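You operate a simulated robot arm through the tools that you are given. There is no shell and no other tool. Be economical: measure what you need, move in short steps, check, and stop when the job is done.

You run a simulated robot arm. Do the job below in one go: nothing can be reset, and whatever is moved stays where it is left.

JOB
Brush the rust off the screw press base with the teal brush.
Fine: wind the knob up, then push the slide in, before you brush; brush back where it lay.
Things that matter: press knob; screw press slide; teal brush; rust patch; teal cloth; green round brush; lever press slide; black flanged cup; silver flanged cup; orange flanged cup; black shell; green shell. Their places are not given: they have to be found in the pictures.

Only the result counts: the job must be done as asked and must still hold three seconds after the hand-in. Knocking over, shifting, dropping, spilling or breaking anything else fails it.

ROBOT AND FRAMES
A 7-joint arm with a two-finger parallel gripper, fixed in place. Base frame: the origin is at the foot of the arm, x ahead of it, y to its left, z up; the work surface is at about z = 860. Units: mm, degrees, N and s.
With the tool pointing down near the work surface it reaches from about 300 to 700 mm from the base axis. Its first joint turns from -66.0 to 66.0 degrees. Payload 1.57 kg.
Tool frame: the origin (TCP) lies between the finger pads and is the grasp point; the fingertips stand 30 mm ahead of it; z points along the fingers, y is the line along which they close. The gripper opens to 110 mm. The fingers are 24 mm wide and 12 mm thick; the gripper's body (48 by 112 mm) begins 78 mm behind the TCP.
Orientation is told as [roll, pitch, yaw] about the base's x, y, z axes, in that order, counted from this pose: with the fingers straight down and closing along the base's y, the tool's x points along the base's -x, its y along +y and its z along -z.

CONTROLS
- The arm moves only by the tool move_arm. Its arguments are lists of equal length, an entry for each row: "offset": the shift along the tool's x, y, z in units of 50 mm (1.0 is 50 mm), a list of three; "dr": the turn, a rotation vector about the tool's x, y, z in units of 5 degrees (1.0 is 5 degrees), a list of three. In form: {"offset": [[x, y, z], ...], "dr": [[rx, ry, rz], ...]}. A call has 1 to 8 rows; each row shifts and turns the commanded pose from where the row before left it, along the tool's axes as they then stand. "claw" is the finger opening in mm, from 0 to 110, set as the call begins (left out, the last holds). A call with a number of a shift or a turn outside -1 to 1 is refused whole. Rows are played at 5 a second. More than 50 mm and 8.6 degrees between two rows, or a gripper value outside its range, and nothing of the call is played. Where a pose cannot be reached the arm comes as near as it can. A force on the tool above 40 N (or 10 N above the force at the start of the call, whichever is more), or a blocked arm, ends the call early, and 0.2 s more pass. The fingers move at their own pace (about 108 mm/s each) and stop on an object; they squeeze with about 31 N. The grip force told is the motor's: it shows also when the fingers shut on nothing. Time passes only in rows, and 0.2 s behind the last, so rows that do not move let the fingers close. It gives the time, the measured TCP pose, the force on the tool (base axes), the opening and the grip force at its end, in the units of the frame above (readings bear some noise), and new pictures: "views" is both (left out), scene, wrist or none.
- Cameras (640 x 400 px; columns grow to the right, rows downward): "scene" is fixed at [156.1, -380, 1420.2]; the picture's right is [0.87, -0.50, 0.00], its down [-0.21, -0.37, -0.90] and it looks along [0.45, 0.78, -0.43] (base axes); focal length 308 px, centre (320, 200). "wrist" rides on the gripper at [70, 16, -141] in the tool frame; the picture's right is [-0.23, 0.97, 0.00], its down [-0.86, -0.20, -0.48] and it looks along [-0.47, -0.11, 0.88] (tool axes); focal length 222 px, centre (320, 200).
- pixel_to_xyz(camera, pixels): for up to 12 pixels [column, row] of the newest picture of that camera ("zoom" is the newest enlarged one), the place [x, y, z] in the base frame of the surface seen there, good to about 3 mm. The clock stands still meanwhile.
- close_up(camera, box): a new picture of the part [left, top, right, bottom] of that camera's present view, enlarged. The clock stands still meanwhile.
- finish_job(): hands the job in; it is judged then, once.

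Work in short steps. Measure before you move; look again where a grasp or a placing could have gone wrong, and mend it. You have 80 turns and 170 pictures in all, those below and enlarged ones among them. Open the gripper and draw the arm clear of the work before you hand the job in, unless the task says otherwise; then end with one line.

The tools are called as a command line: name --argument value ..., lists and objects as JSON in quotes. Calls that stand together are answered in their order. move_arm: Moves the arm, as the interface text tells. Its arguments: {"type":"object","properties":{"offset":{"type":"array","items":{"type":"array","items":{"type":"number"}}},"dr":{"type":"array","items":{"type":"array","items":{"type":"number"}}},"claw":{"type":"number"},"views":{"type":"string","enum":["both","scene","wrist","none"]}},"required":["offset","dr"]} The other tools are called the same way: pixel_to_xyz (camera, pixels) gives the place of the surface under pixels of a picture; close_up (camera, box) takes an enlarged picture of a part of a camera's view; finish_job () hands the job in.

At the start:

```text
time: 0.0
tool_pos: [308.3, 187.1, 1311.1]
orientation: [0.0, -0.1, -0.1]
wrist_force: [0.0, 0.0, 0.6]
finger_gap: 110.1
grip_force: 0.1
```

scene: 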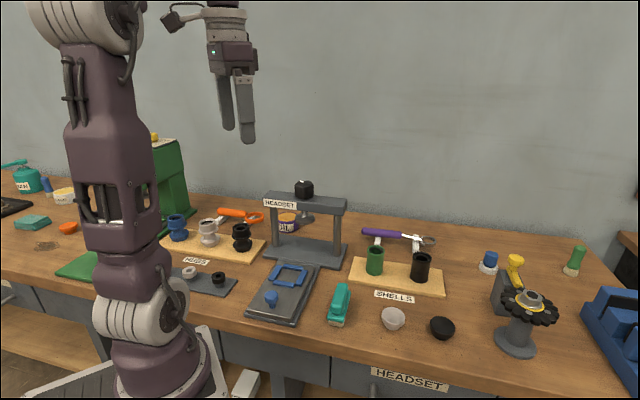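
wrist: 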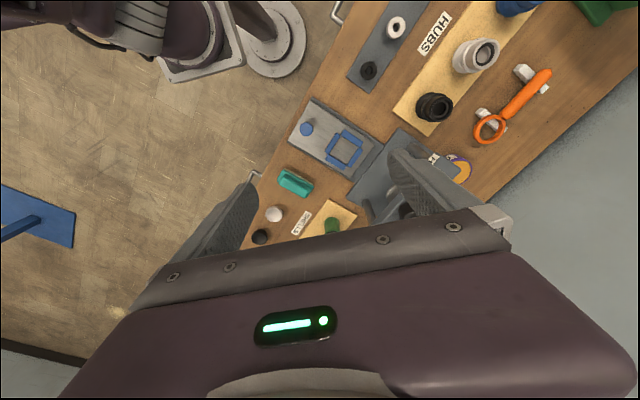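

The scene shows a press labelled HEADSET at about (305,225), a slide plate at (285,293) and a teal brush near (340,305). I enlarge these areas.

close_up --camera "scene" --box '[230, 170, 390, 340]'

close_up --camera "scene" --box '[0, 120, 260, 300]'

close_up --camera "scene" --box '[340, 210, 640, 390]'

```text
2.35 times, centred on (310, 255) of scene
```

zoom: 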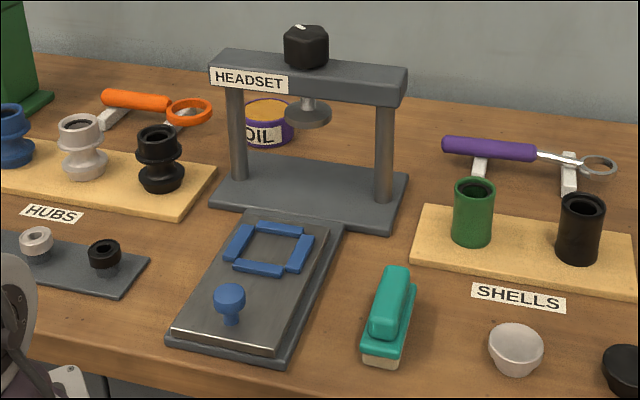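

```text
2.22 times, centred on (130, 210) of scene
```

zoom: 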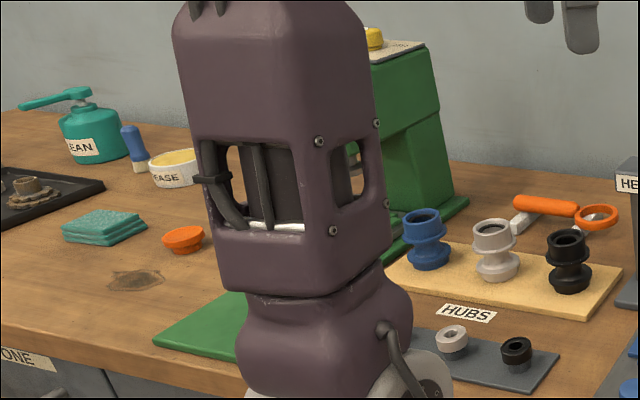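

```text
2.13 times, centred on (490, 300) of scene
```

zoom: 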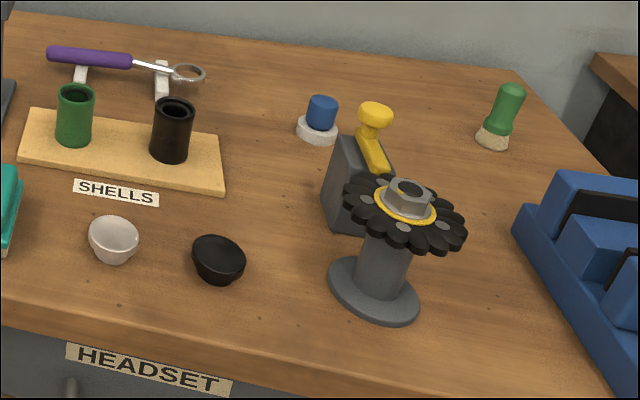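

The knob stands on the press beam; the slide plate with a blue handle lies in front. I enlarge the press and measure.

close_up --camera "scene" --box '[255, 170, 355, 232]'

pixel_to_xyz --camera "scene" --pixels '[[304, 183], [304, 190], [268, 195], [345, 205], [272, 295], [271, 300], [283, 268], [249, 315], [293, 322], [341, 285], [340, 305], [330, 320]]'

```text
6.40 times, centred on (305, 201) of scene
```

zoom: 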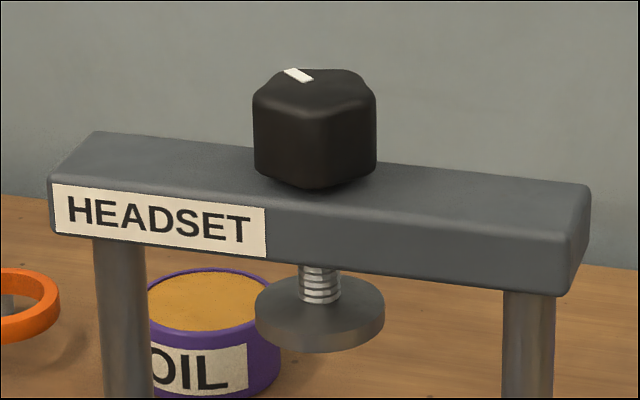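

```text
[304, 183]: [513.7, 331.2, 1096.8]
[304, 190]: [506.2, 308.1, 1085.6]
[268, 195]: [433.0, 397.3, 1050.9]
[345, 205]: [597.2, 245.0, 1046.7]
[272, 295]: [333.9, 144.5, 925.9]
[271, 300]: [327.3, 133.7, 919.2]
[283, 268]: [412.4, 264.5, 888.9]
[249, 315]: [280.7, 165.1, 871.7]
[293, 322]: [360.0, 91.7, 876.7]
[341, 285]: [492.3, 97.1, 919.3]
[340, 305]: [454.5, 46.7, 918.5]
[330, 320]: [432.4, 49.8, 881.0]
```

Now I measure the knob and beam on the zoom picture (knob corners at about (254,100), (376,100), (315,190)).

pixel_to_xyz --camera "zoom" --pixels '[[298, 75], [315, 103], [262, 100], [368, 98], [340, 75], [285, 165], [350, 165], [315, 180], [60, 180], [575, 235], [100, 136], [320, 340]]'

close_up --camera "scene" --box '[240, 225, 360, 330]'

```text
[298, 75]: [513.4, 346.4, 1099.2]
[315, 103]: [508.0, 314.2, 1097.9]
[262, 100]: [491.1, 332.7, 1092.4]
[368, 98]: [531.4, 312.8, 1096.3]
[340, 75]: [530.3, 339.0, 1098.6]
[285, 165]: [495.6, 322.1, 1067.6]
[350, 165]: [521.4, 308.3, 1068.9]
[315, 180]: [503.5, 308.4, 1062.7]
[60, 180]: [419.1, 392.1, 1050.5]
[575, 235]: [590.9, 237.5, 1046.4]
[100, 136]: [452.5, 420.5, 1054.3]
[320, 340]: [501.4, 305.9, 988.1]
```

```text
3.81 times, centred on (300, 278) of scene
```

zoom: 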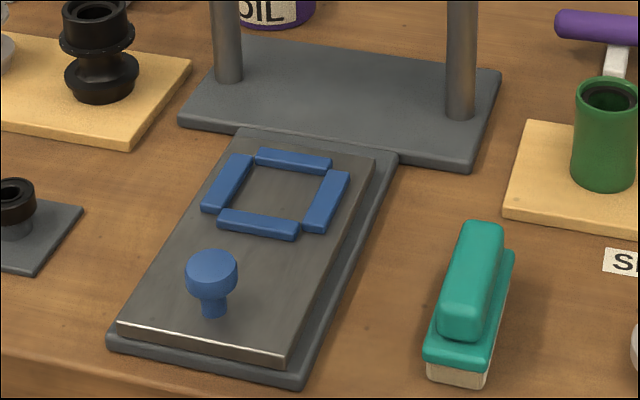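

Knob centre is about (512,327), top z≈1099; the slide axis runs about (0.67,0.74). I move above the knob to look from above.

move_arm --offset '[[-0.68, 0.467, 0.1], [-0.68, 0.467, 0.1], [-0.68, 0.467, 0.1], [-0.68, 0.467, 0.1], [-0.68, 0.467, 0.1], [-0.68, 0.467, 0.1], [0, 0, 0]]' --dr '[[0, 0, 0], [0, 0, 0], [0, 0, 0], [0, 0, 0], [0, 0, 0], [0, 0, 0], [0, 0, 0]]' --claw 100

```text
time: 1.6
tool_pos: [410.7, 258.4, 1295.6]
orientation: [0.1, -0.1, 0.0]
wrist_force: [-0.8, 0.1, -0.1]
finger_gap: 100.3
grip_force: 0.0
out of reach, approached as far as the arm can: row 4, 5, 6
```

scene: 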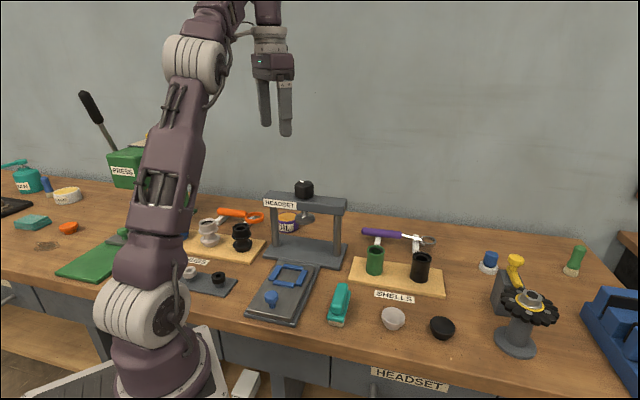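
wrist: 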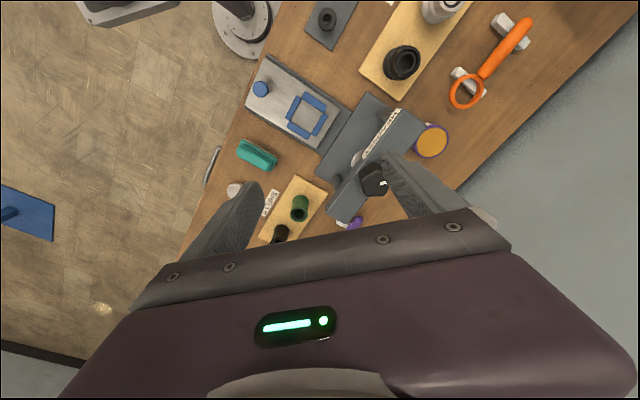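

The far point was out of reach at that height; I descend here to z≈1165 and check how commanded pose behaves.

move_arm --offset '[[0, 0, 0.9], [0, 0, 0.9], [0, 0, 0.8], [0, 0, 0]]' --dr '[[0, 0, 0], [0, 0, 0], [0, 0, 0], [0, 0, 0]]' --views "wrist"

```text
time: 2.6
tool_pos: [412.0, 256.8, 1164.5]
orientation: [-0.1, 0.1, 0.0]
wrist_force: [-0.9, -0.1, 1.3]
finger_gap: 100.2
grip_force: 0.0
```

wrist: 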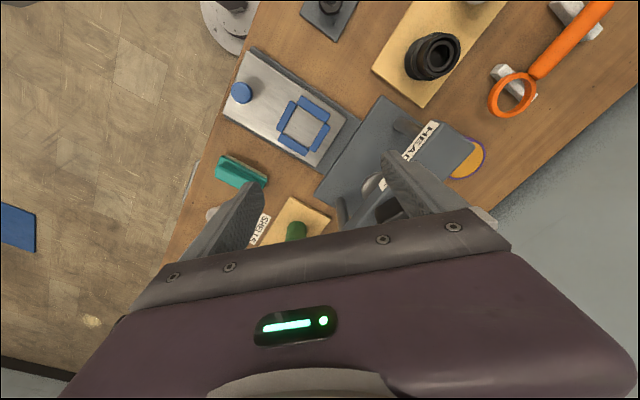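

Reached. Now I move to be over the knob.

move_arm --offset '[[-0.7, 0.47, 0], [-0.7, 0.47, 0], [-0.6, 0.46, 0], [0, 0, 0]]' --dr '[[0, 0, 0], [0, 0, 0], [0, 0, 0], [0, 0, 0]]'

```text
time: 3.6
tool_pos: [502.5, 326.5, 1161.1]
orientation: [-1.5, 0.4, 1.5]
wrist_force: [0.1, 0.6, -0.6]
finger_gap: 99.9
grip_force: 0.2
out of reach, approached as far as the arm can: row 3
```

scene: 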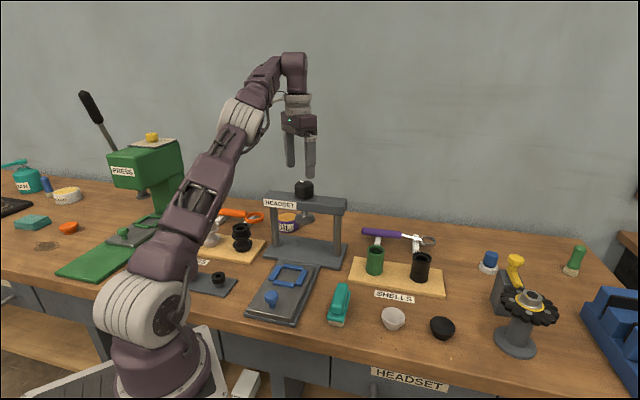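
wrist: 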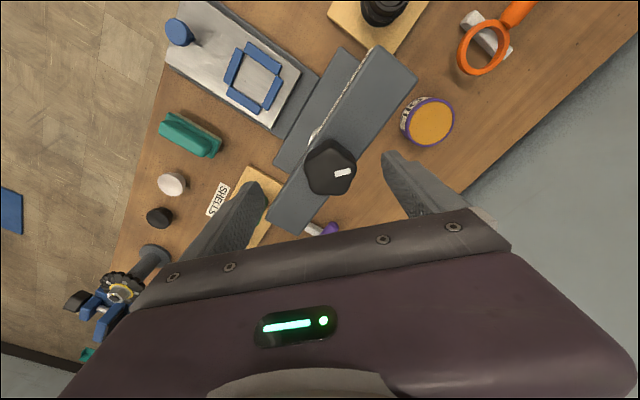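

The knob with its white pointer is at (331,168) of the wrist view. I enlarge it and measure.

close_up --camera "wrist" --box '[290, 130, 380, 200]'

pixel_to_xyz --camera "wrist" --pixels '[[331, 168], [308, 170], [355, 165], [335, 143], [332, 192], [350, 171], [337, 174]]'

```text
5.71 times, centred on (335, 165) of wrist
```

zoom: 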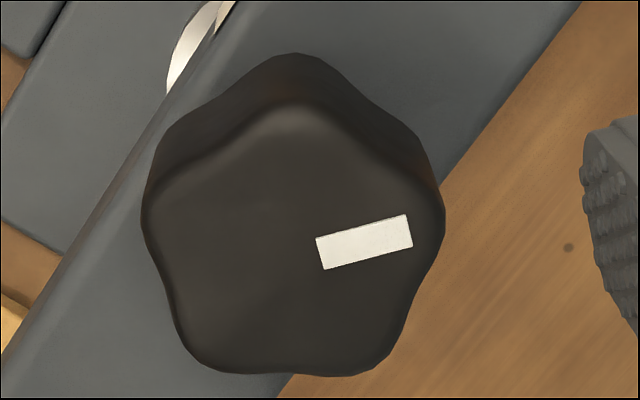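

```text
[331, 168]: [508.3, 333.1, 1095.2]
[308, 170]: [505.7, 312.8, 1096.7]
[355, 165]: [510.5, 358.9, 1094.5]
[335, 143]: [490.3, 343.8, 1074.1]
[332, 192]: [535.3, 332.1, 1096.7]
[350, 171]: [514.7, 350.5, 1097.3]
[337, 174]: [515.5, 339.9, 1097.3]
```

The knob is five-lobed, centre about (514,330,1097), its pointer lobe facing +y, so closing along y fits well. I descend beside it while open.

move_arm --offset '[[0, 0, 0.6], [-0.2, 0.06, 0.4], [0, 0, 0]]' --dr '[[0, 0, 0], [0, 0, 0], [0, 0, 0]]' --views "wrist"

```text
time: 4.4
tool_pos: [520.6, 334.4, 1115.8]
orientation: [0.0, 0.1, 0.0]
wrist_force: [-0.3, 0.0, 0.3]
finger_gap: 99.9
grip_force: 0.1
```

wrist: 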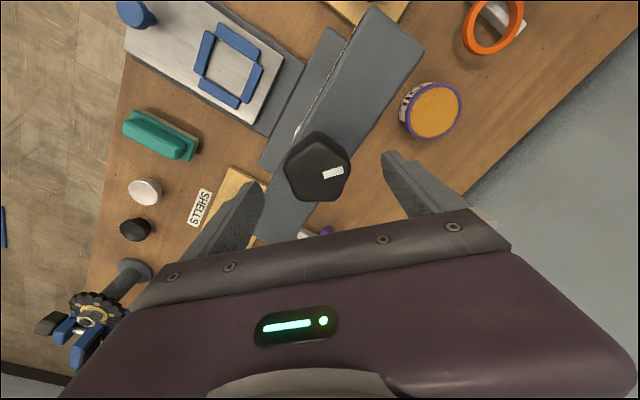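

I measure the knob top again from here.

pixel_to_xyz --camera "wrist" --pixels '[[318, 175], [288, 172], [347, 172], [300, 197], [338, 197], [317, 150]]'

```text
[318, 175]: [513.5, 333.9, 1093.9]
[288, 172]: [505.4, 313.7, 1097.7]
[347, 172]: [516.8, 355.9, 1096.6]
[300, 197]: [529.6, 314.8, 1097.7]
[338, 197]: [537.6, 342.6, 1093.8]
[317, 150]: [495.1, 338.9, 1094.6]
```

Centre about (515,331). I centre on it, lower to z≈1099 and close.

move_arm --offset '[[0.1, -0.06, 0.1], [0, 0, 0.24], [0, 0, 0]]' --dr '[[0, 0, 0], [0, 0, 0], [0, 0, 0]]' --views "none"

move_arm --offset '[[0, 0, 0], [0, 0, 0], [0, 0, 0]]' --dr '[[0, 0, 0], [0, 0, 0], [0, 0, 0]]' --claw 30

```text
time: 5.2
tool_pos: [515.8, 330.7, 1098.4]
orientation: [0.0, 0.0, 0.0]
wrist_force: [-0.7, 0.1, 0.4]
finger_gap: 100.1
grip_force: 0.1
```

```text
time: 6.0
tool_pos: [515.7, 332.7, 1099.6]
orientation: [0.1, 0.0, 0.2]
wrist_force: [4.2, 14.2, -2.8]
finger_gap: 53.6
grip_force: 45.8
```

scene: 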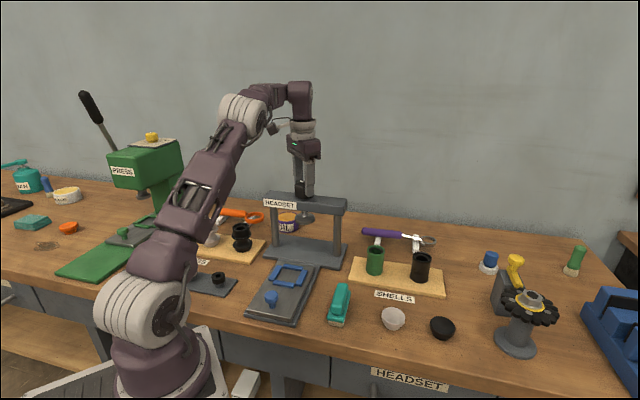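
wrist: 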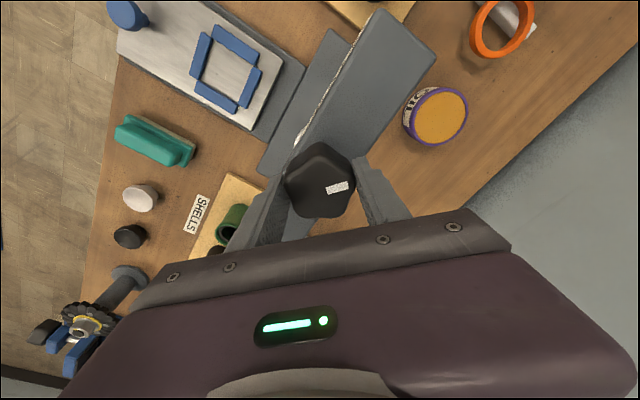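

Gripped (53.6 mm) with a 14 N sideways pull; I ease +y 3 mm and turn 20° counter-clockwise seen from above (negative tool z).

move_arm --offset '[[0, 0.05, 0], [0, 0, 0], [0, 0, 0], [0, 0, 0], [0, 0, 0], [0, 0, 0]]' --dr '[[0, 0, 0], [0, 0, -1], [0, 0, -1], [0, 0, -1], [0, 0, -1], [0, 0, 0]]'

```text
time: 7.4
tool_pos: [515.8, 331.5, 1098.2]
orientation: [-0.1, 0.0, 20.0]
wrist_force: [5.0, -1.3, 6.9]
finger_gap: 53.2
grip_force: 44.5
```

scene: 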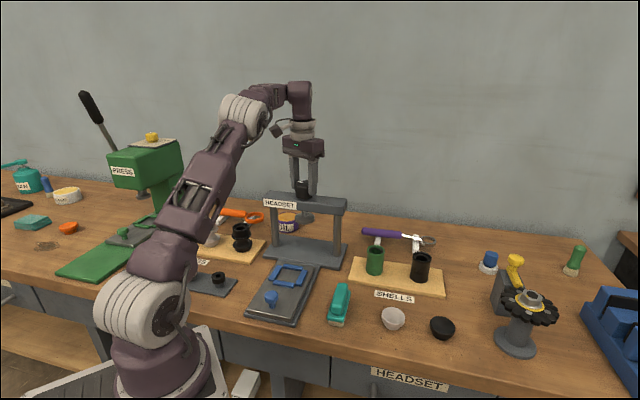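
wrist: 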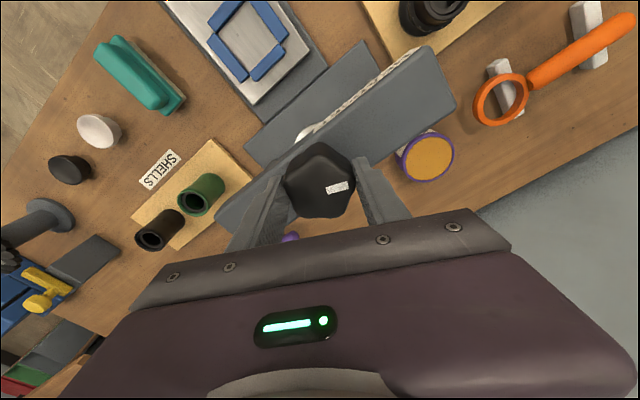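

The knob turns along freely. I turn a further 40° and check the ram's height.

move_arm --offset '[[0, 0, 0], [0, 0, 0], [0, 0, 0], [0, 0, 0], [0, 0, 0], [0, 0, 0], [0, 0, 0], [0, 0, 0]]' --dr '[[0, 0, -1], [0, 0, -1], [0, 0, -1], [0, 0, -1], [0, 0, -1], [0, 0, -1], [0, 0, -1], [0, 0, -1]]' --views "wrist"

close_up --camera "scene" --box '[255, 170, 355, 232]'

```text
time: 9.2
tool_pos: [514.4, 331.7, 1099.3]
orientation: [0.0, 0.0, 60.1]
wrist_force: [2.9, -11.5, 8.0]
finger_gap: 53.4
grip_force: 44.8
```

wrist: 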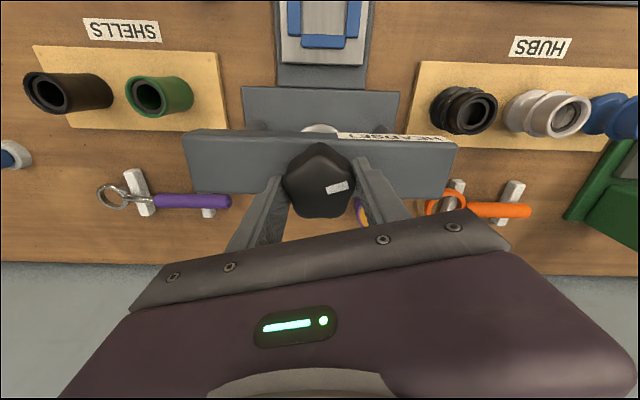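

```text
6.40 times, centred on (305, 201) of scene
```

zoom: 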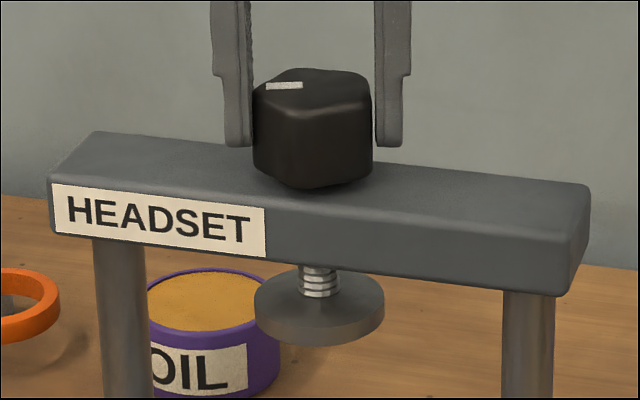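

The disc rose (352→347 in the zoom), so counter-clockwise is up. I continue, easing out the side force.

move_arm --offset '[[0.03, -0.02, 0], [0, 0, 0], [0, 0, 0], [0, 0, 0], [0, 0, 0], [0, 0, 0], [0, 0, 0], [0, 0, 0]]' --dr '[[0, 0, -1], [0, 0, -1], [0, 0, -1], [0, 0, -1], [0, 0, -1], [0, 0, -1], [0, 0, -1], [0, 0, -1]]' --views "none"

```text
time: 11.0
tool_pos: [516.4, 331.1, 1098.5]
orientation: [-0.2, -0.2, 100.1]
wrist_force: [23.4, 13.7, 25.4]
finger_gap: 53.7
grip_force: 45.4
```

Force builds (25 N up, 23 N in x) as the knob rises; I ease with it and keep turning 30°.

move_arm --offset '[[-0.02, -0.05, -0.04], [0, 0, 0], [0, 0, 0], [0, 0, 0], [0, 0, -0.02], [0, 0, 0], [0, 0, 0]]' --dr '[[0, 0, 0], [0, 0, -1], [0, 0, -1], [0, 0, -1], [0, 0, -1], [0, 0, -1], [0, 0, -1]]' --views "wrist"

close_up --camera "scene" --box '[255, 170, 355, 232]'

```text
time: 12.6
tool_pos: [515.8, 331.3, 1099.0]
orientation: [0.3, 0.0, 130.1]
wrist_force: [-9.8, -11.1, -42.6]
finger_gap: 53.6
grip_force: 45.0
```

wrist: 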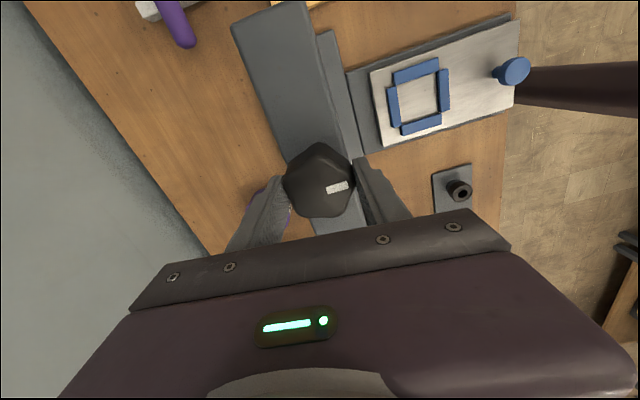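

```text
6.40 times, centred on (305, 201) of scene
```

zoom: 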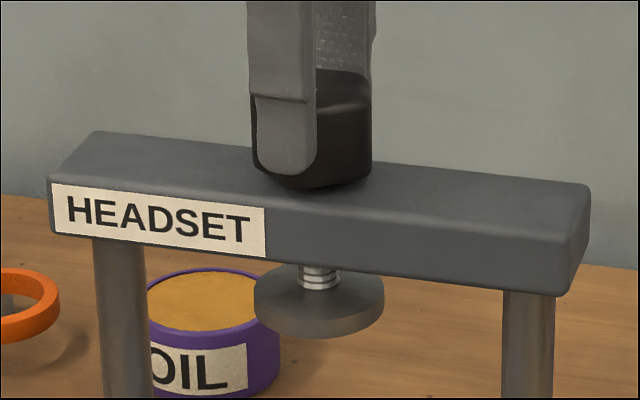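

The knob itself does not rise (disc now at 339), so my upward easing only pulled; I undo it and keep turning.

move_arm --offset '[[0, 0, 0.05], [0, 0, 0], [0, 0, 0], [0, 0, 0], [0, 0, 0], [0, 0, 0], [0, 0, 0]]' --dr '[[0, 0, 0], [0, 0, -1], [0, 0, -1], [0, 0, -1], [0, 0, -1], [0, 0, -1], [0, 0, -1]]' --views "none"

```text
time: 14.2
tool_pos: [520.0, 332.7, 1099.7]
orientation: [-0.1, 0.3, 160.0]
wrist_force: [-0.1, -6.6, 13.9]
finger_gap: 53.9
grip_force: 44.8
```

Still turning freely at yaw 160; small drift in x, which I correct, going on.

move_arm --offset '[[-0.06, 0, 0], [0, 0, 0], [0, 0, 0], [0, 0, 0], [0, 0, 0], [0, 0, 0], [0, 0, 0]]' --dr '[[0, 0, 0], [0, 0, -1], [0, 0, -1], [0, 0, -1], [0, 0, -1], [0, 0, -1], [0, 0, -1]]' --views "wrist"

close_up --camera "scene" --box '[255, 170, 355, 232]'

```text
time: 15.8
tool_pos: [514.0, 332.9, 1097.8]
orientation: [0.1, 0.0, -170.0]
wrist_force: [-6.5, -18.8, -3.0]
finger_gap: 53.6
grip_force: 30.6
```

wrist: 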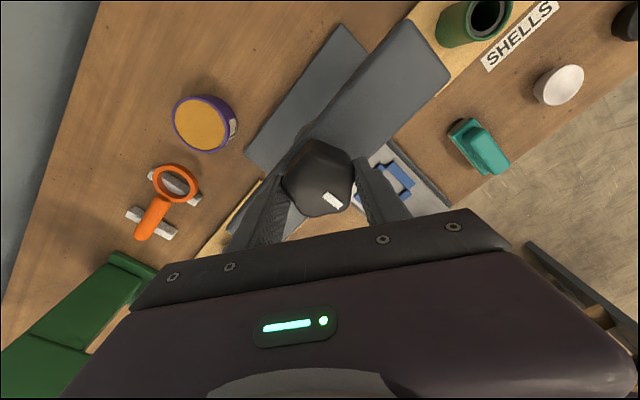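

```text
6.40 times, centred on (305, 201) of scene
```

zoom: 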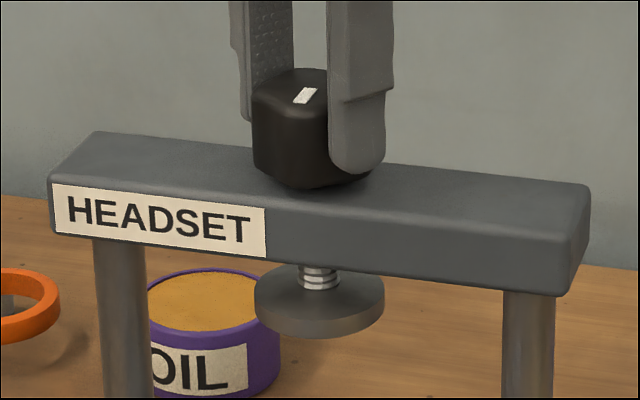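

The pointer shifted relative to the fingers and the disc stayed at 339, so the knob probably reached its stop near 135°. I open and look.

move_arm --offset '[[0, 0, 0], [0, 0, 0], [0, 0, 0]]' --dr '[[0, 0, 0], [0, 0, 0], [0, 0, 0]]' --claw 85 --views "wrist"

close_up --camera "wrist" --box '[270, 130, 370, 230]'

close_up --camera "scene" --box '[255, 170, 355, 232]'

```text
time: 16.6
tool_pos: [514.3, 333.6, 1099.0]
orientation: [0.0, 0.0, -170.0]
wrist_force: [0.0, 0.1, -0.6]
finger_gap: 84.6
grip_force: 0.0
```

wrist: 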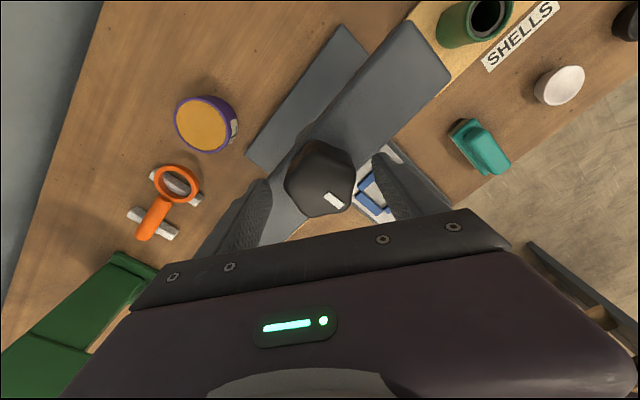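

```text
4.00 times, centred on (320, 180) of wrist
```

zoom: 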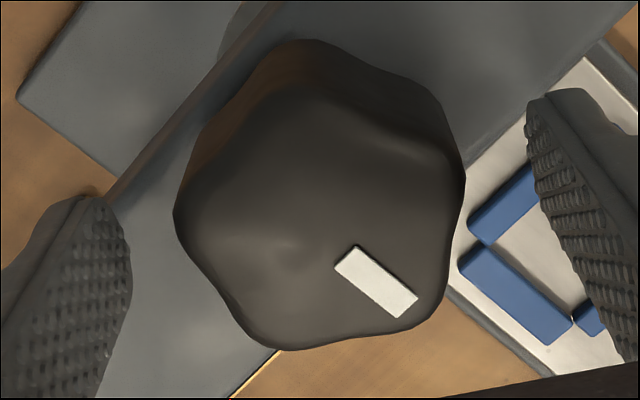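

```text
6.40 times, centred on (305, 201) of scene
```

zoom: 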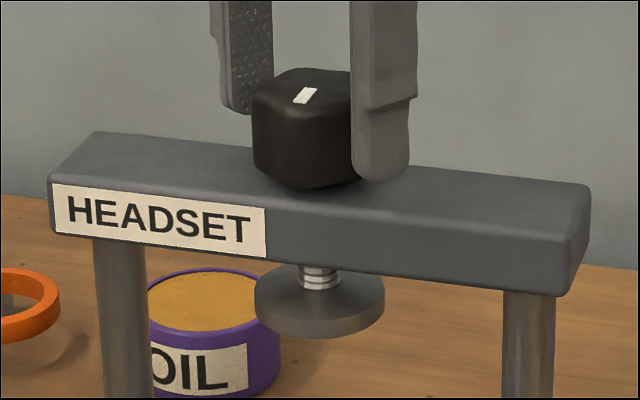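

Pointer now lags about 50° behind the fingers: knob stands at ≈140°. To confirm the stop I go back to yaw 140, regrip and turn 20° more.

move_arm --offset '[[0, 0, 0], [0, 0, 0], [0, 0, 0], [0, 0, 0], [0, 0, 0], [0, 0, 0]]' --dr '[[0, 0, 1], [0, 0, 1], [0, 0, 1], [0, 0, 1], [0, 0, 1], [0, 0, 1]]' --views "none"

move_arm --offset '[[0, 0, 0], [0, 0, 0], [0, 0, 0], [0, 0, 0], [0, 0, 0]]' --dr '[[0, 0, 1], [0, 0, 1], [0, 0, 1], [0, 0, 1], [0, 0, 0]]' --views "wrist"

```text
time: 18.0
tool_pos: [515.1, 332.7, 1098.8]
orientation: [0.0, -0.1, 159.9]
wrist_force: [-0.8, -0.7, -0.5]
finger_gap: 85.2
grip_force: 0.0
```

```text
time: 19.2
tool_pos: [514.4, 333.5, 1099.1]
orientation: [-0.1, 0.0, 139.9]
wrist_force: [-0.5, 0.3, 0.3]
finger_gap: 84.9
grip_force: 0.1
```

wrist: 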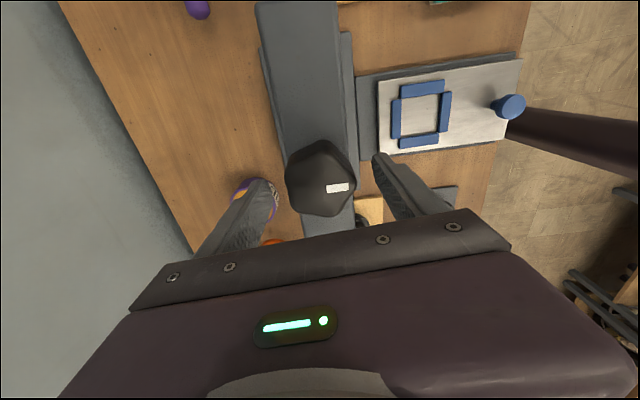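

Pointer is again aligned with the fingers (about (338,187)). I close and turn 20°.

move_arm --offset '[[0, 0, 0], [0, 0, 0], [0, 0, 0]]' --dr '[[0, 0, 0], [0, 0, 0], [0, 0, 0]]' --claw 30 --views "none"

move_arm --offset '[[0, 0, 0], [0, 0, 0], [0, 0, 0], [0, 0, 0], [0, 0, 0]]' --dr '[[0, 0, -1], [0, 0, -1], [0, 0, -1], [0, 0, -1], [0, 0, 0]]' --views "wrist"

close_up --camera "scene" --box '[255, 170, 355, 232]'

```text
time: 20.0
tool_pos: [514.7, 332.9, 1098.5]
orientation: [0.0, -0.1, 140.0]
wrist_force: [2.9, 2.9, -0.2]
finger_gap: 53.5
grip_force: 45.0
```

```text
time: 21.2
tool_pos: [514.7, 332.8, 1097.1]
orientation: [0.1, 0.0, 160.0]
wrist_force: [2.3, -4.9, -6.6]
finger_gap: 53.7
grip_force: 45.6
```

wrist: 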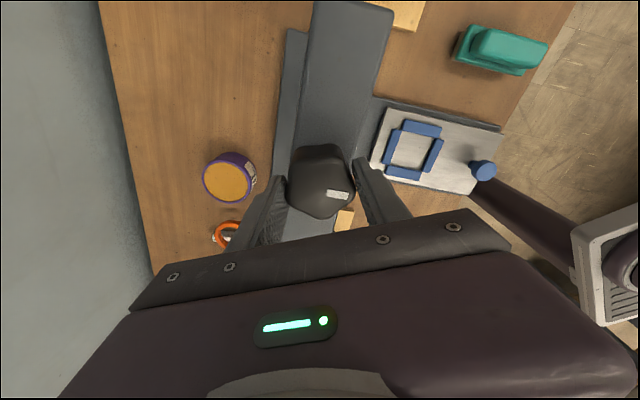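

```text
6.40 times, centred on (305, 201) of scene
```

zoom: 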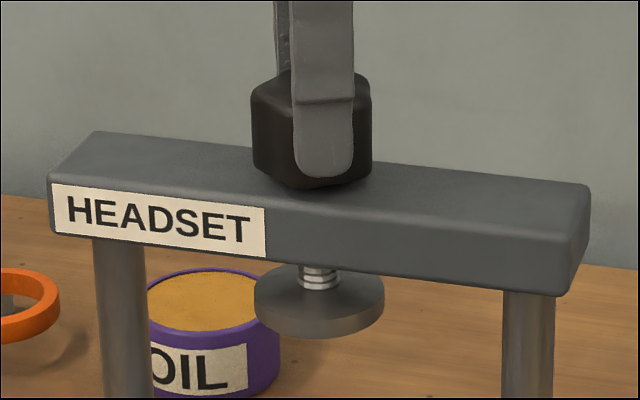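

Disc unchanged at 339 and the fingers slip again: the knob is wound up to its stop. I release, rise and rotate back.

move_arm --offset '[[0, 0, 0], [0, 0, 0], [0, 0, -0.4], [0, 0, -0.6], [0, 0, 0], [0, 0, 0], [0, 0, 0], [0, 0, 0]]' --dr '[[0, 0, 0], [0, 0, 0], [0, 0, 0], [0, 0, 0], [0, 0, 1], [0, 0, 1], [0, 0, 1], [0, 0, 1]]' --claw 90 --views "none"

move_arm --offset '[[0, 0, 0], [0, 0, 0], [0, 0, 0], [0, 0, 0], [0, 0, 0], [0, 0, 0], [0, 0, 0], [0, 0, 0]]' --dr '[[0, 0, 1], [0, 0, 1], [0, 0, 1], [0, 0, 1], [0, 0, 1], [0, 0, 1], [0, 0, 1], [0, 0, 1]]' --views "none"

move_arm --offset '[[0, 0, 0], [0, 0, 0], [0, 0, 0], [0, 0, 0], [0, 0, 0], [0, 0, 0], [0, 0, 0], [0, 0, 0]]' --dr '[[0, 0, 1], [0, 0, 1], [0, 0, 1], [0, 0, 1], [0, 0, 1], [0, 0, 1], [0, 0, 1], [0, 0, 1]]' --views "none"

```text
time: 23.0
tool_pos: [514.8, 333.5, 1148.8]
orientation: [0.1, 0.0, 140.0]
wrist_force: [-0.9, -1.0, 0.5]
finger_gap: 90.3
grip_force: 0.1
```

```text
time: 24.8
tool_pos: [514.8, 333.8, 1148.5]
orientation: [-0.1, 0.1, 99.9]
wrist_force: [-0.9, -0.1, -1.3]
finger_gap: 89.9
grip_force: 0.1
```

```text
time: 26.6
tool_pos: [514.6, 332.7, 1148.3]
orientation: [0.0, 0.0, 59.8]
wrist_force: [0.3, 0.3, -0.3]
finger_gap: 90.2
grip_force: 0.1
```

Now to yaw 48 and back along the slide axis to above the handle, staying high.

move_arm --offset '[[0, 0, 0], [0, 0, 0], [0.8, 0, 0], [0.8, 0, 0], [0.8, 0, 0], [0.8, 0, 0], [0.8, 0, 0], [0.6, 0, 0]]' --dr '[[0, 0, 1], [0, 0, 1], [0, 0, 0.36], [0, 0, 0], [0, 0, 0], [0, 0, 0], [0, 0, 0], [0, 0, 0]]' --claw 60

```text
time: 28.4
tool_pos: [362.9, 160.2, 1148.6]
orientation: [0.0, -0.1, 48.2]
wrist_force: [0.4, -0.2, -0.1]
finger_gap: 60.1
grip_force: 0.1
```

scene: 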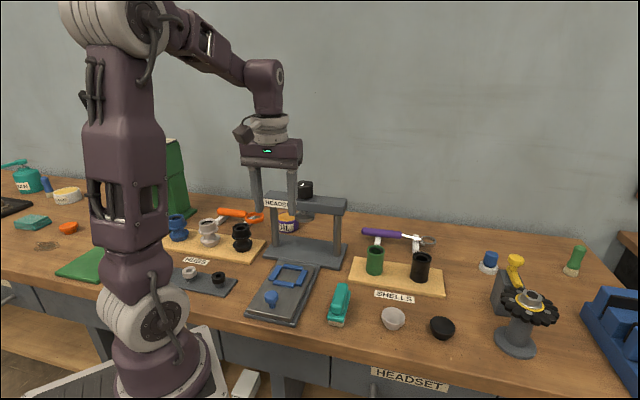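
wrist: 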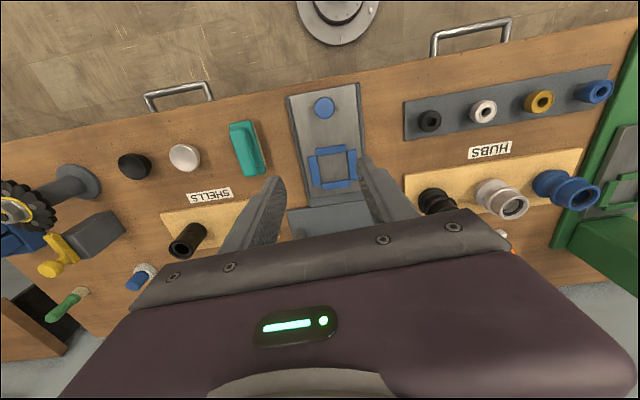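

The handle is at (324,108) of the wrist view, fixture at (332,168), brush at (247,148). I measure them.

close_up --camera "wrist" --box '[200, 70, 400, 240]'

pixel_to_xyz --camera "wrist" --pixels '[[324, 108], [316, 108], [333, 107], [324, 100], [290, 98], [356, 86], [304, 205], [360, 195], [331, 168], [245, 140], [234, 124], [258, 173]]'

```text
2.35 times, centred on (300, 155) of wrist
```

zoom: 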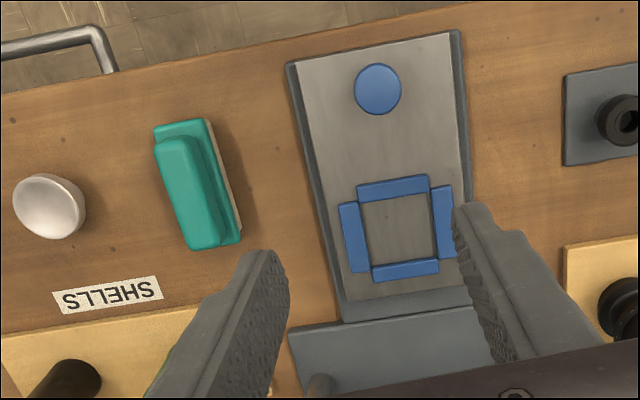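

```text
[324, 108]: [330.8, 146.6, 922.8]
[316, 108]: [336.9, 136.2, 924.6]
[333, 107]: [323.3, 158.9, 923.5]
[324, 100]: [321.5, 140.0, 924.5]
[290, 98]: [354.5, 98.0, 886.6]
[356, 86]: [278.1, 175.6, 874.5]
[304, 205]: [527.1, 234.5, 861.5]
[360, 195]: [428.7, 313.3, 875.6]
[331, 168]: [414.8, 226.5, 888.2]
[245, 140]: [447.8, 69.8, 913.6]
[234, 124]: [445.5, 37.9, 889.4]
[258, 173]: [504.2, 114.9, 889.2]
```

Handle centre ≈(331,146), top z≈924, plate z≈886. I move above it and down to z≈985.

move_arm --offset '[[0.636, 0.29, 0], [0, 0, 0.8], [0, 0, 0.8], [0, 0, 0.8], [0, 0, 0.8], [0, 0, 0]]' --dr '[[0, 0, 0.34], [0, 0, 0], [0, 0, 0], [0, 0, 0], [0, 0, 0], [0, 0, 0]]' --claw 60

```text
time: 29.8
tool_pos: [332.4, 145.9, 987.4]
orientation: [0.0, 0.1, 46.5]
wrist_force: [0.4, 0.4, -0.2]
finger_gap: 60.3
grip_force: 0.0
```

scene: 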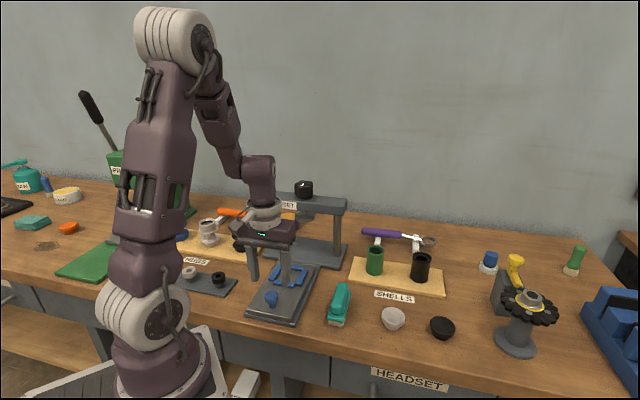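
wrist: 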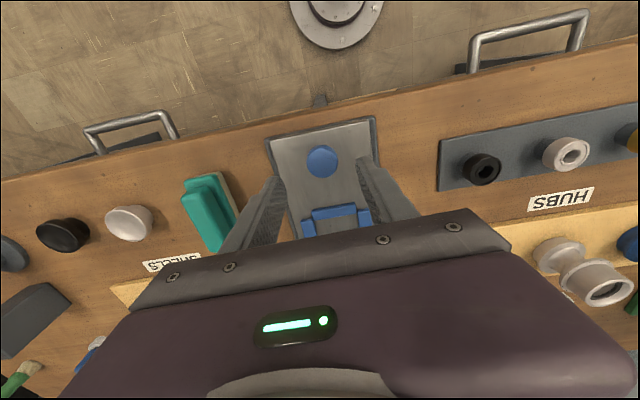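

The handle sits between the fingers at (322,160). I go down to z≈925 and close.

move_arm --offset '[[0, 0, 0.6], [0, 0, 0.64], [0, 0, 0]]' --dr '[[0, 0, 0], [0, 0, 0], [0, 0, 0]]' --views "wrist"

move_arm --offset '[[0, 0, 0], [0, 0, 0]]' --dr '[[0, 0, 0], [0, 0, 0]]' --claw 15 --views "wrist"

```text
time: 30.6
tool_pos: [332.9, 146.7, 924.6]
orientation: [0.0, 0.0, 46.5]
wrist_force: [0.5, 0.5, 0.1]
finger_gap: 59.7
grip_force: 0.1
```

wrist: 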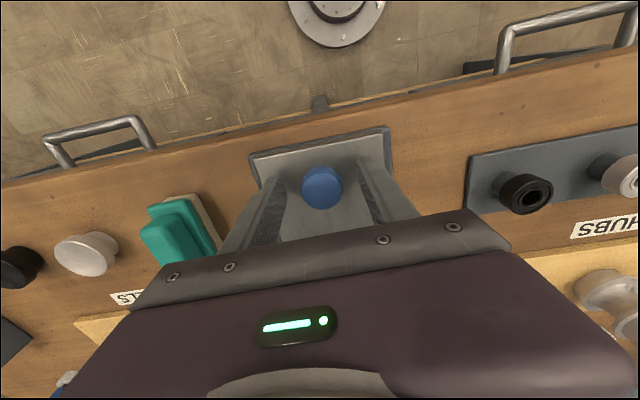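

```text
time: 31.2
tool_pos: [331.7, 147.5, 924.8]
orientation: [0.0, 0.0, 46.6]
wrist_force: [-14.4, 12.9, -9.0]
finger_gap: 31.5
grip_force: 40.6
```

wrist: 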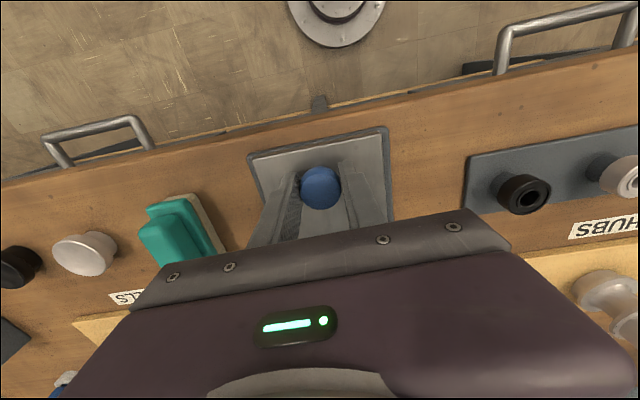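

Gripped at 31.5 mm, with a side pull in tool +y; I ease 2 mm that way and push the slide in 60 mm (tool −x).

move_arm --offset '[[0, 0.05, 0], [-0.3, 0, 0], [-0.3, 0, 0], [-0.3, 0, 0], [-0.3, 0, 0], [0, 0, 0]]' --dr '[[0, 0, 0], [0, 0, 0], [0, 0, 0], [0, 0, 0], [0, 0, 0], [0, 0, 0]]'

```text
time: 32.3
tool_pos: [364.4, 180.2, 925.9]
orientation: [-0.2, 0.0, 46.2]
wrist_force: [6.7, -6.9, -4.6]
finger_gap: 31.6
grip_force: 40.2
stopped in row 5: the force on the tool passed its limit (the readings are from after the stop); the commanded pose is now the measured one
```

scene: 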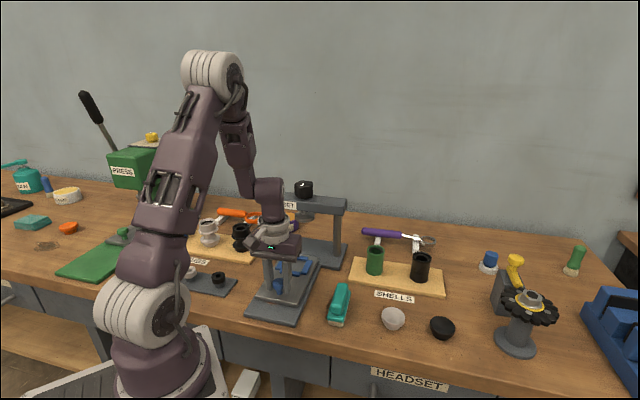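
wrist: 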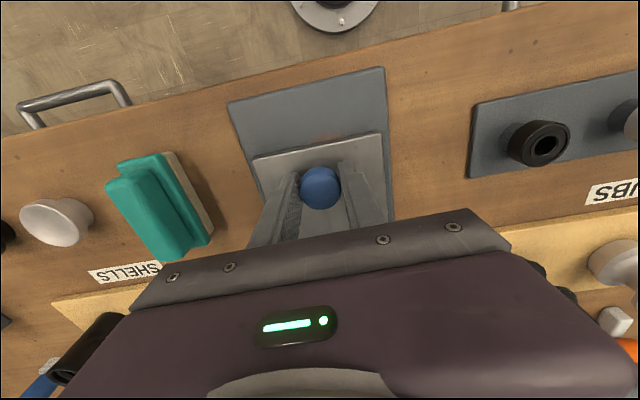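

The slide moved in about 46 mm, along exactly 45° with rust appearing at (330,137). I continue along 45°, slower.

move_arm --offset '[[-0.2, -0.02, 0], [-0.2, -0.005, 0], [-0.2, -0.005, 0], [-0.2, -0.005, 0], [-0.2, -0.005, 0], [-0.2, -0.005, 0], [0, 0, 0]]' --dr '[[0, 0, 0.2], [0, 0, 0], [0, 0, 0], [0, 0, 0], [0, 0, 0], [0, 0, 0], [0, 0, 0]]'

```text
time: 33.9
tool_pos: [405.4, 222.8, 926.4]
orientation: [0.0, 0.0, 45.3]
wrist_force: [-14.3, 14.4, -31.3]
finger_gap: 31.7
grip_force: 40.0
```

scene: 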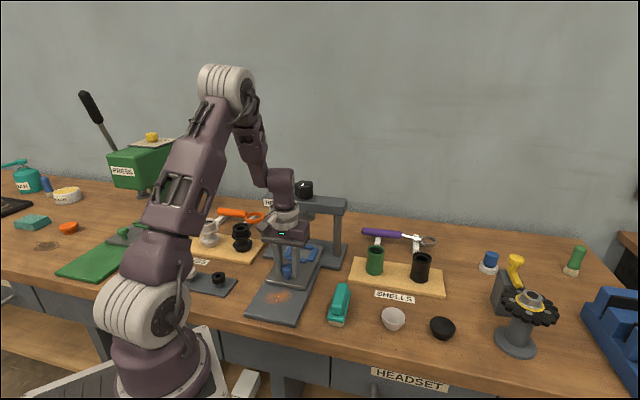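
wrist: 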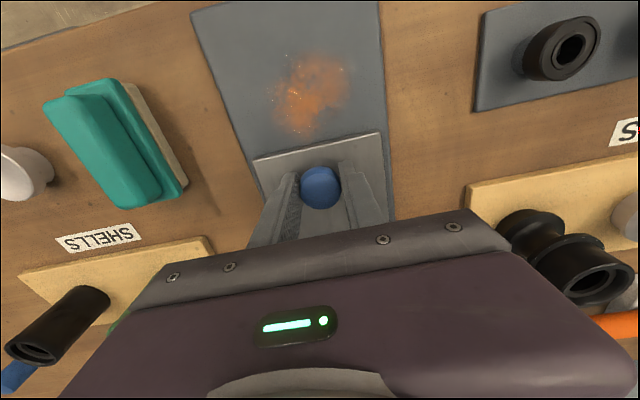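

Rust patch is uncovered at (312,90). I ease the forces and push on about 45 mm.

move_arm --offset '[[0, 0.03, 0.03], [-0.2, 0, 0], [-0.2, 0, 0], [-0.2, 0, 0], [-0.2, 0, 0], [0, 0, 0]]' --dr '[[0, 0, 0], [0, 0, 0], [0, 0, 0], [0, 0, 0], [0, 0, 0], [0, 0, 0]]'

```text
time: 35.3
tool_pos: [433.4, 250.3, 924.9]
orientation: [-0.3, -0.1, 45.2]
wrist_force: [-2.3, 4.7, 35.4]
finger_gap: 31.9
grip_force: 40.5
```

scene: 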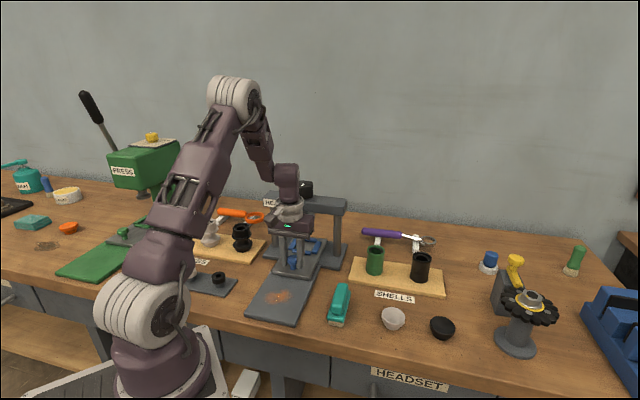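
wrist: 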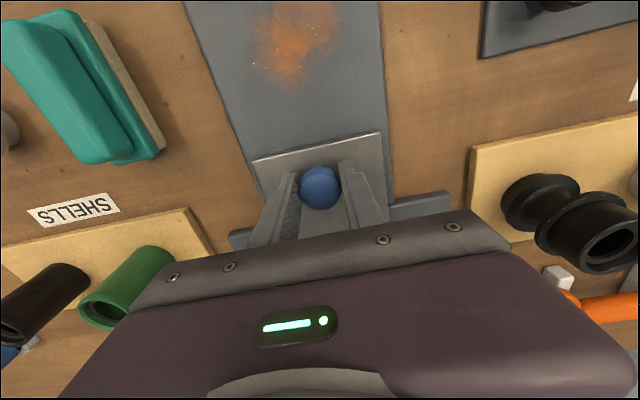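

144 mm travelled; I ease upward 1 mm and push slowly further to find the end stop.

move_arm --offset '[[0, 0, -0.025], [-0.15, 0, 0], [-0.15, 0, 0], [-0.15, 0, 0], [0, 0, 0]]' --dr '[[0, 0, 0], [0, 0, 0], [0, 0, 0], [0, 0, 0], [0, 0, 0]]'

close_up --camera "scene" --box '[230, 190, 370, 330]'

```text
time: 36.5
tool_pos: [450.9, 267.2, 924.6]
orientation: [-0.2, -0.1, 45.2]
wrist_force: [1.5, -8.9, -20.3]
finger_gap: 28.5
grip_force: 38.2
```

scene: 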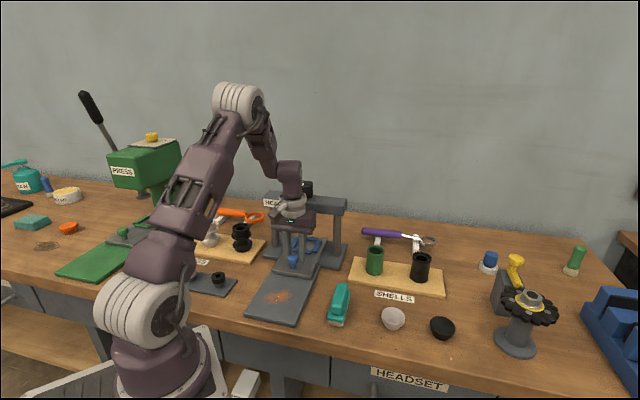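
wrist: 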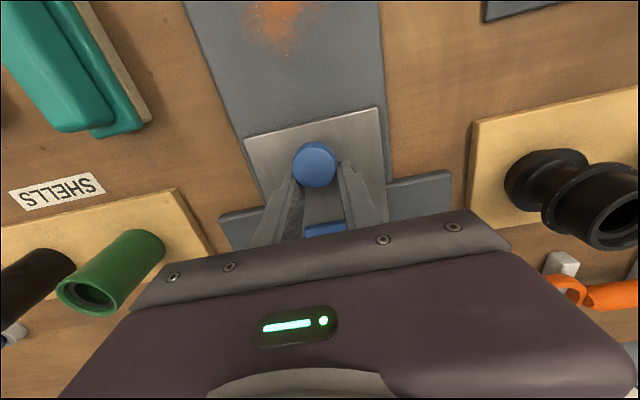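

```text
2.86 times, centred on (300, 260) of scene
```

zoom: 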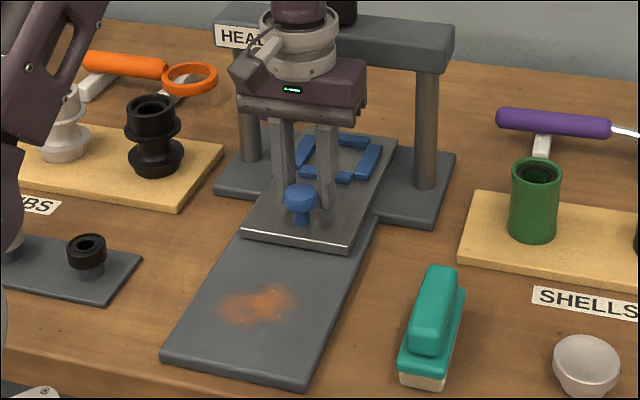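

The fingers slid over the handle: the slide is against its stop. I open, and measure the handle and rust.

move_arm --offset '[[0, 0, 0], [0, 0, 0], [0, 0, 0]]' --dr '[[0, 0, 0], [0, 0, 0], [0, 0, 0]]' --claw 60

pixel_to_xyz --camera "wrist" --pixels '[[315, 165], [303, 167], [328, 163], [246, 145], [376, 115]]'

pixel_to_xyz --camera "scene" --pixels '[[278, 297], [264, 297], [292, 292], [278, 304], [280, 290], [247, 316], [294, 322]]'

```text
time: 37.3
tool_pos: [450.0, 266.8, 926.0]
orientation: [-0.3, -0.1, 45.2]
wrist_force: [0.4, 0.0, -1.1]
finger_gap: 59.9
grip_force: 0.1
```

scene: 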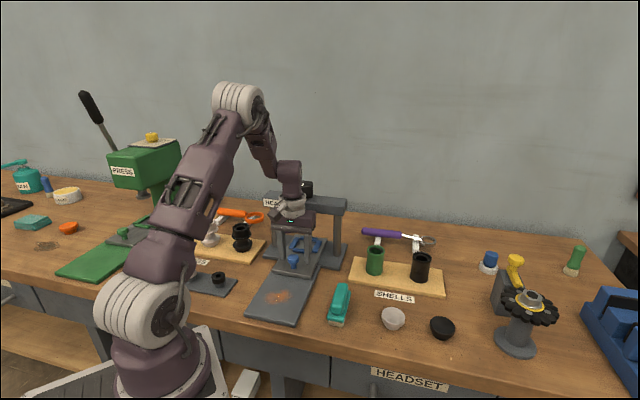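
wrist: 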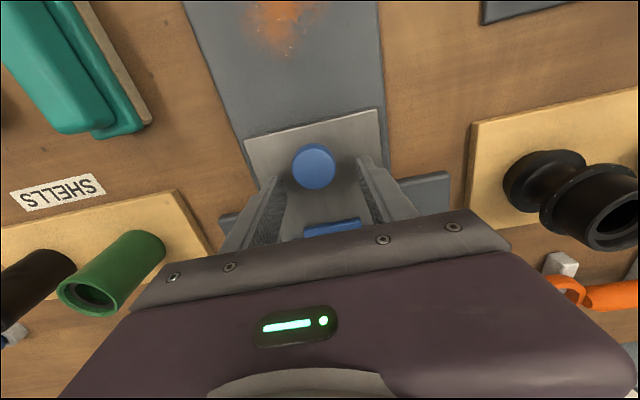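

```text
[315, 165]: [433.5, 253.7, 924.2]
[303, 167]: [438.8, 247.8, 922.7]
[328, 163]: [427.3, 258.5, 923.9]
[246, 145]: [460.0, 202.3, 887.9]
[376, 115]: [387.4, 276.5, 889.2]
```

```text
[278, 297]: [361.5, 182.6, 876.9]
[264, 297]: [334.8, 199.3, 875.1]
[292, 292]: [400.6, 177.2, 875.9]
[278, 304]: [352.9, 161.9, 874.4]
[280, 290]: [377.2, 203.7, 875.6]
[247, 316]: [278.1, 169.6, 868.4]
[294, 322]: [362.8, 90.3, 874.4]
```

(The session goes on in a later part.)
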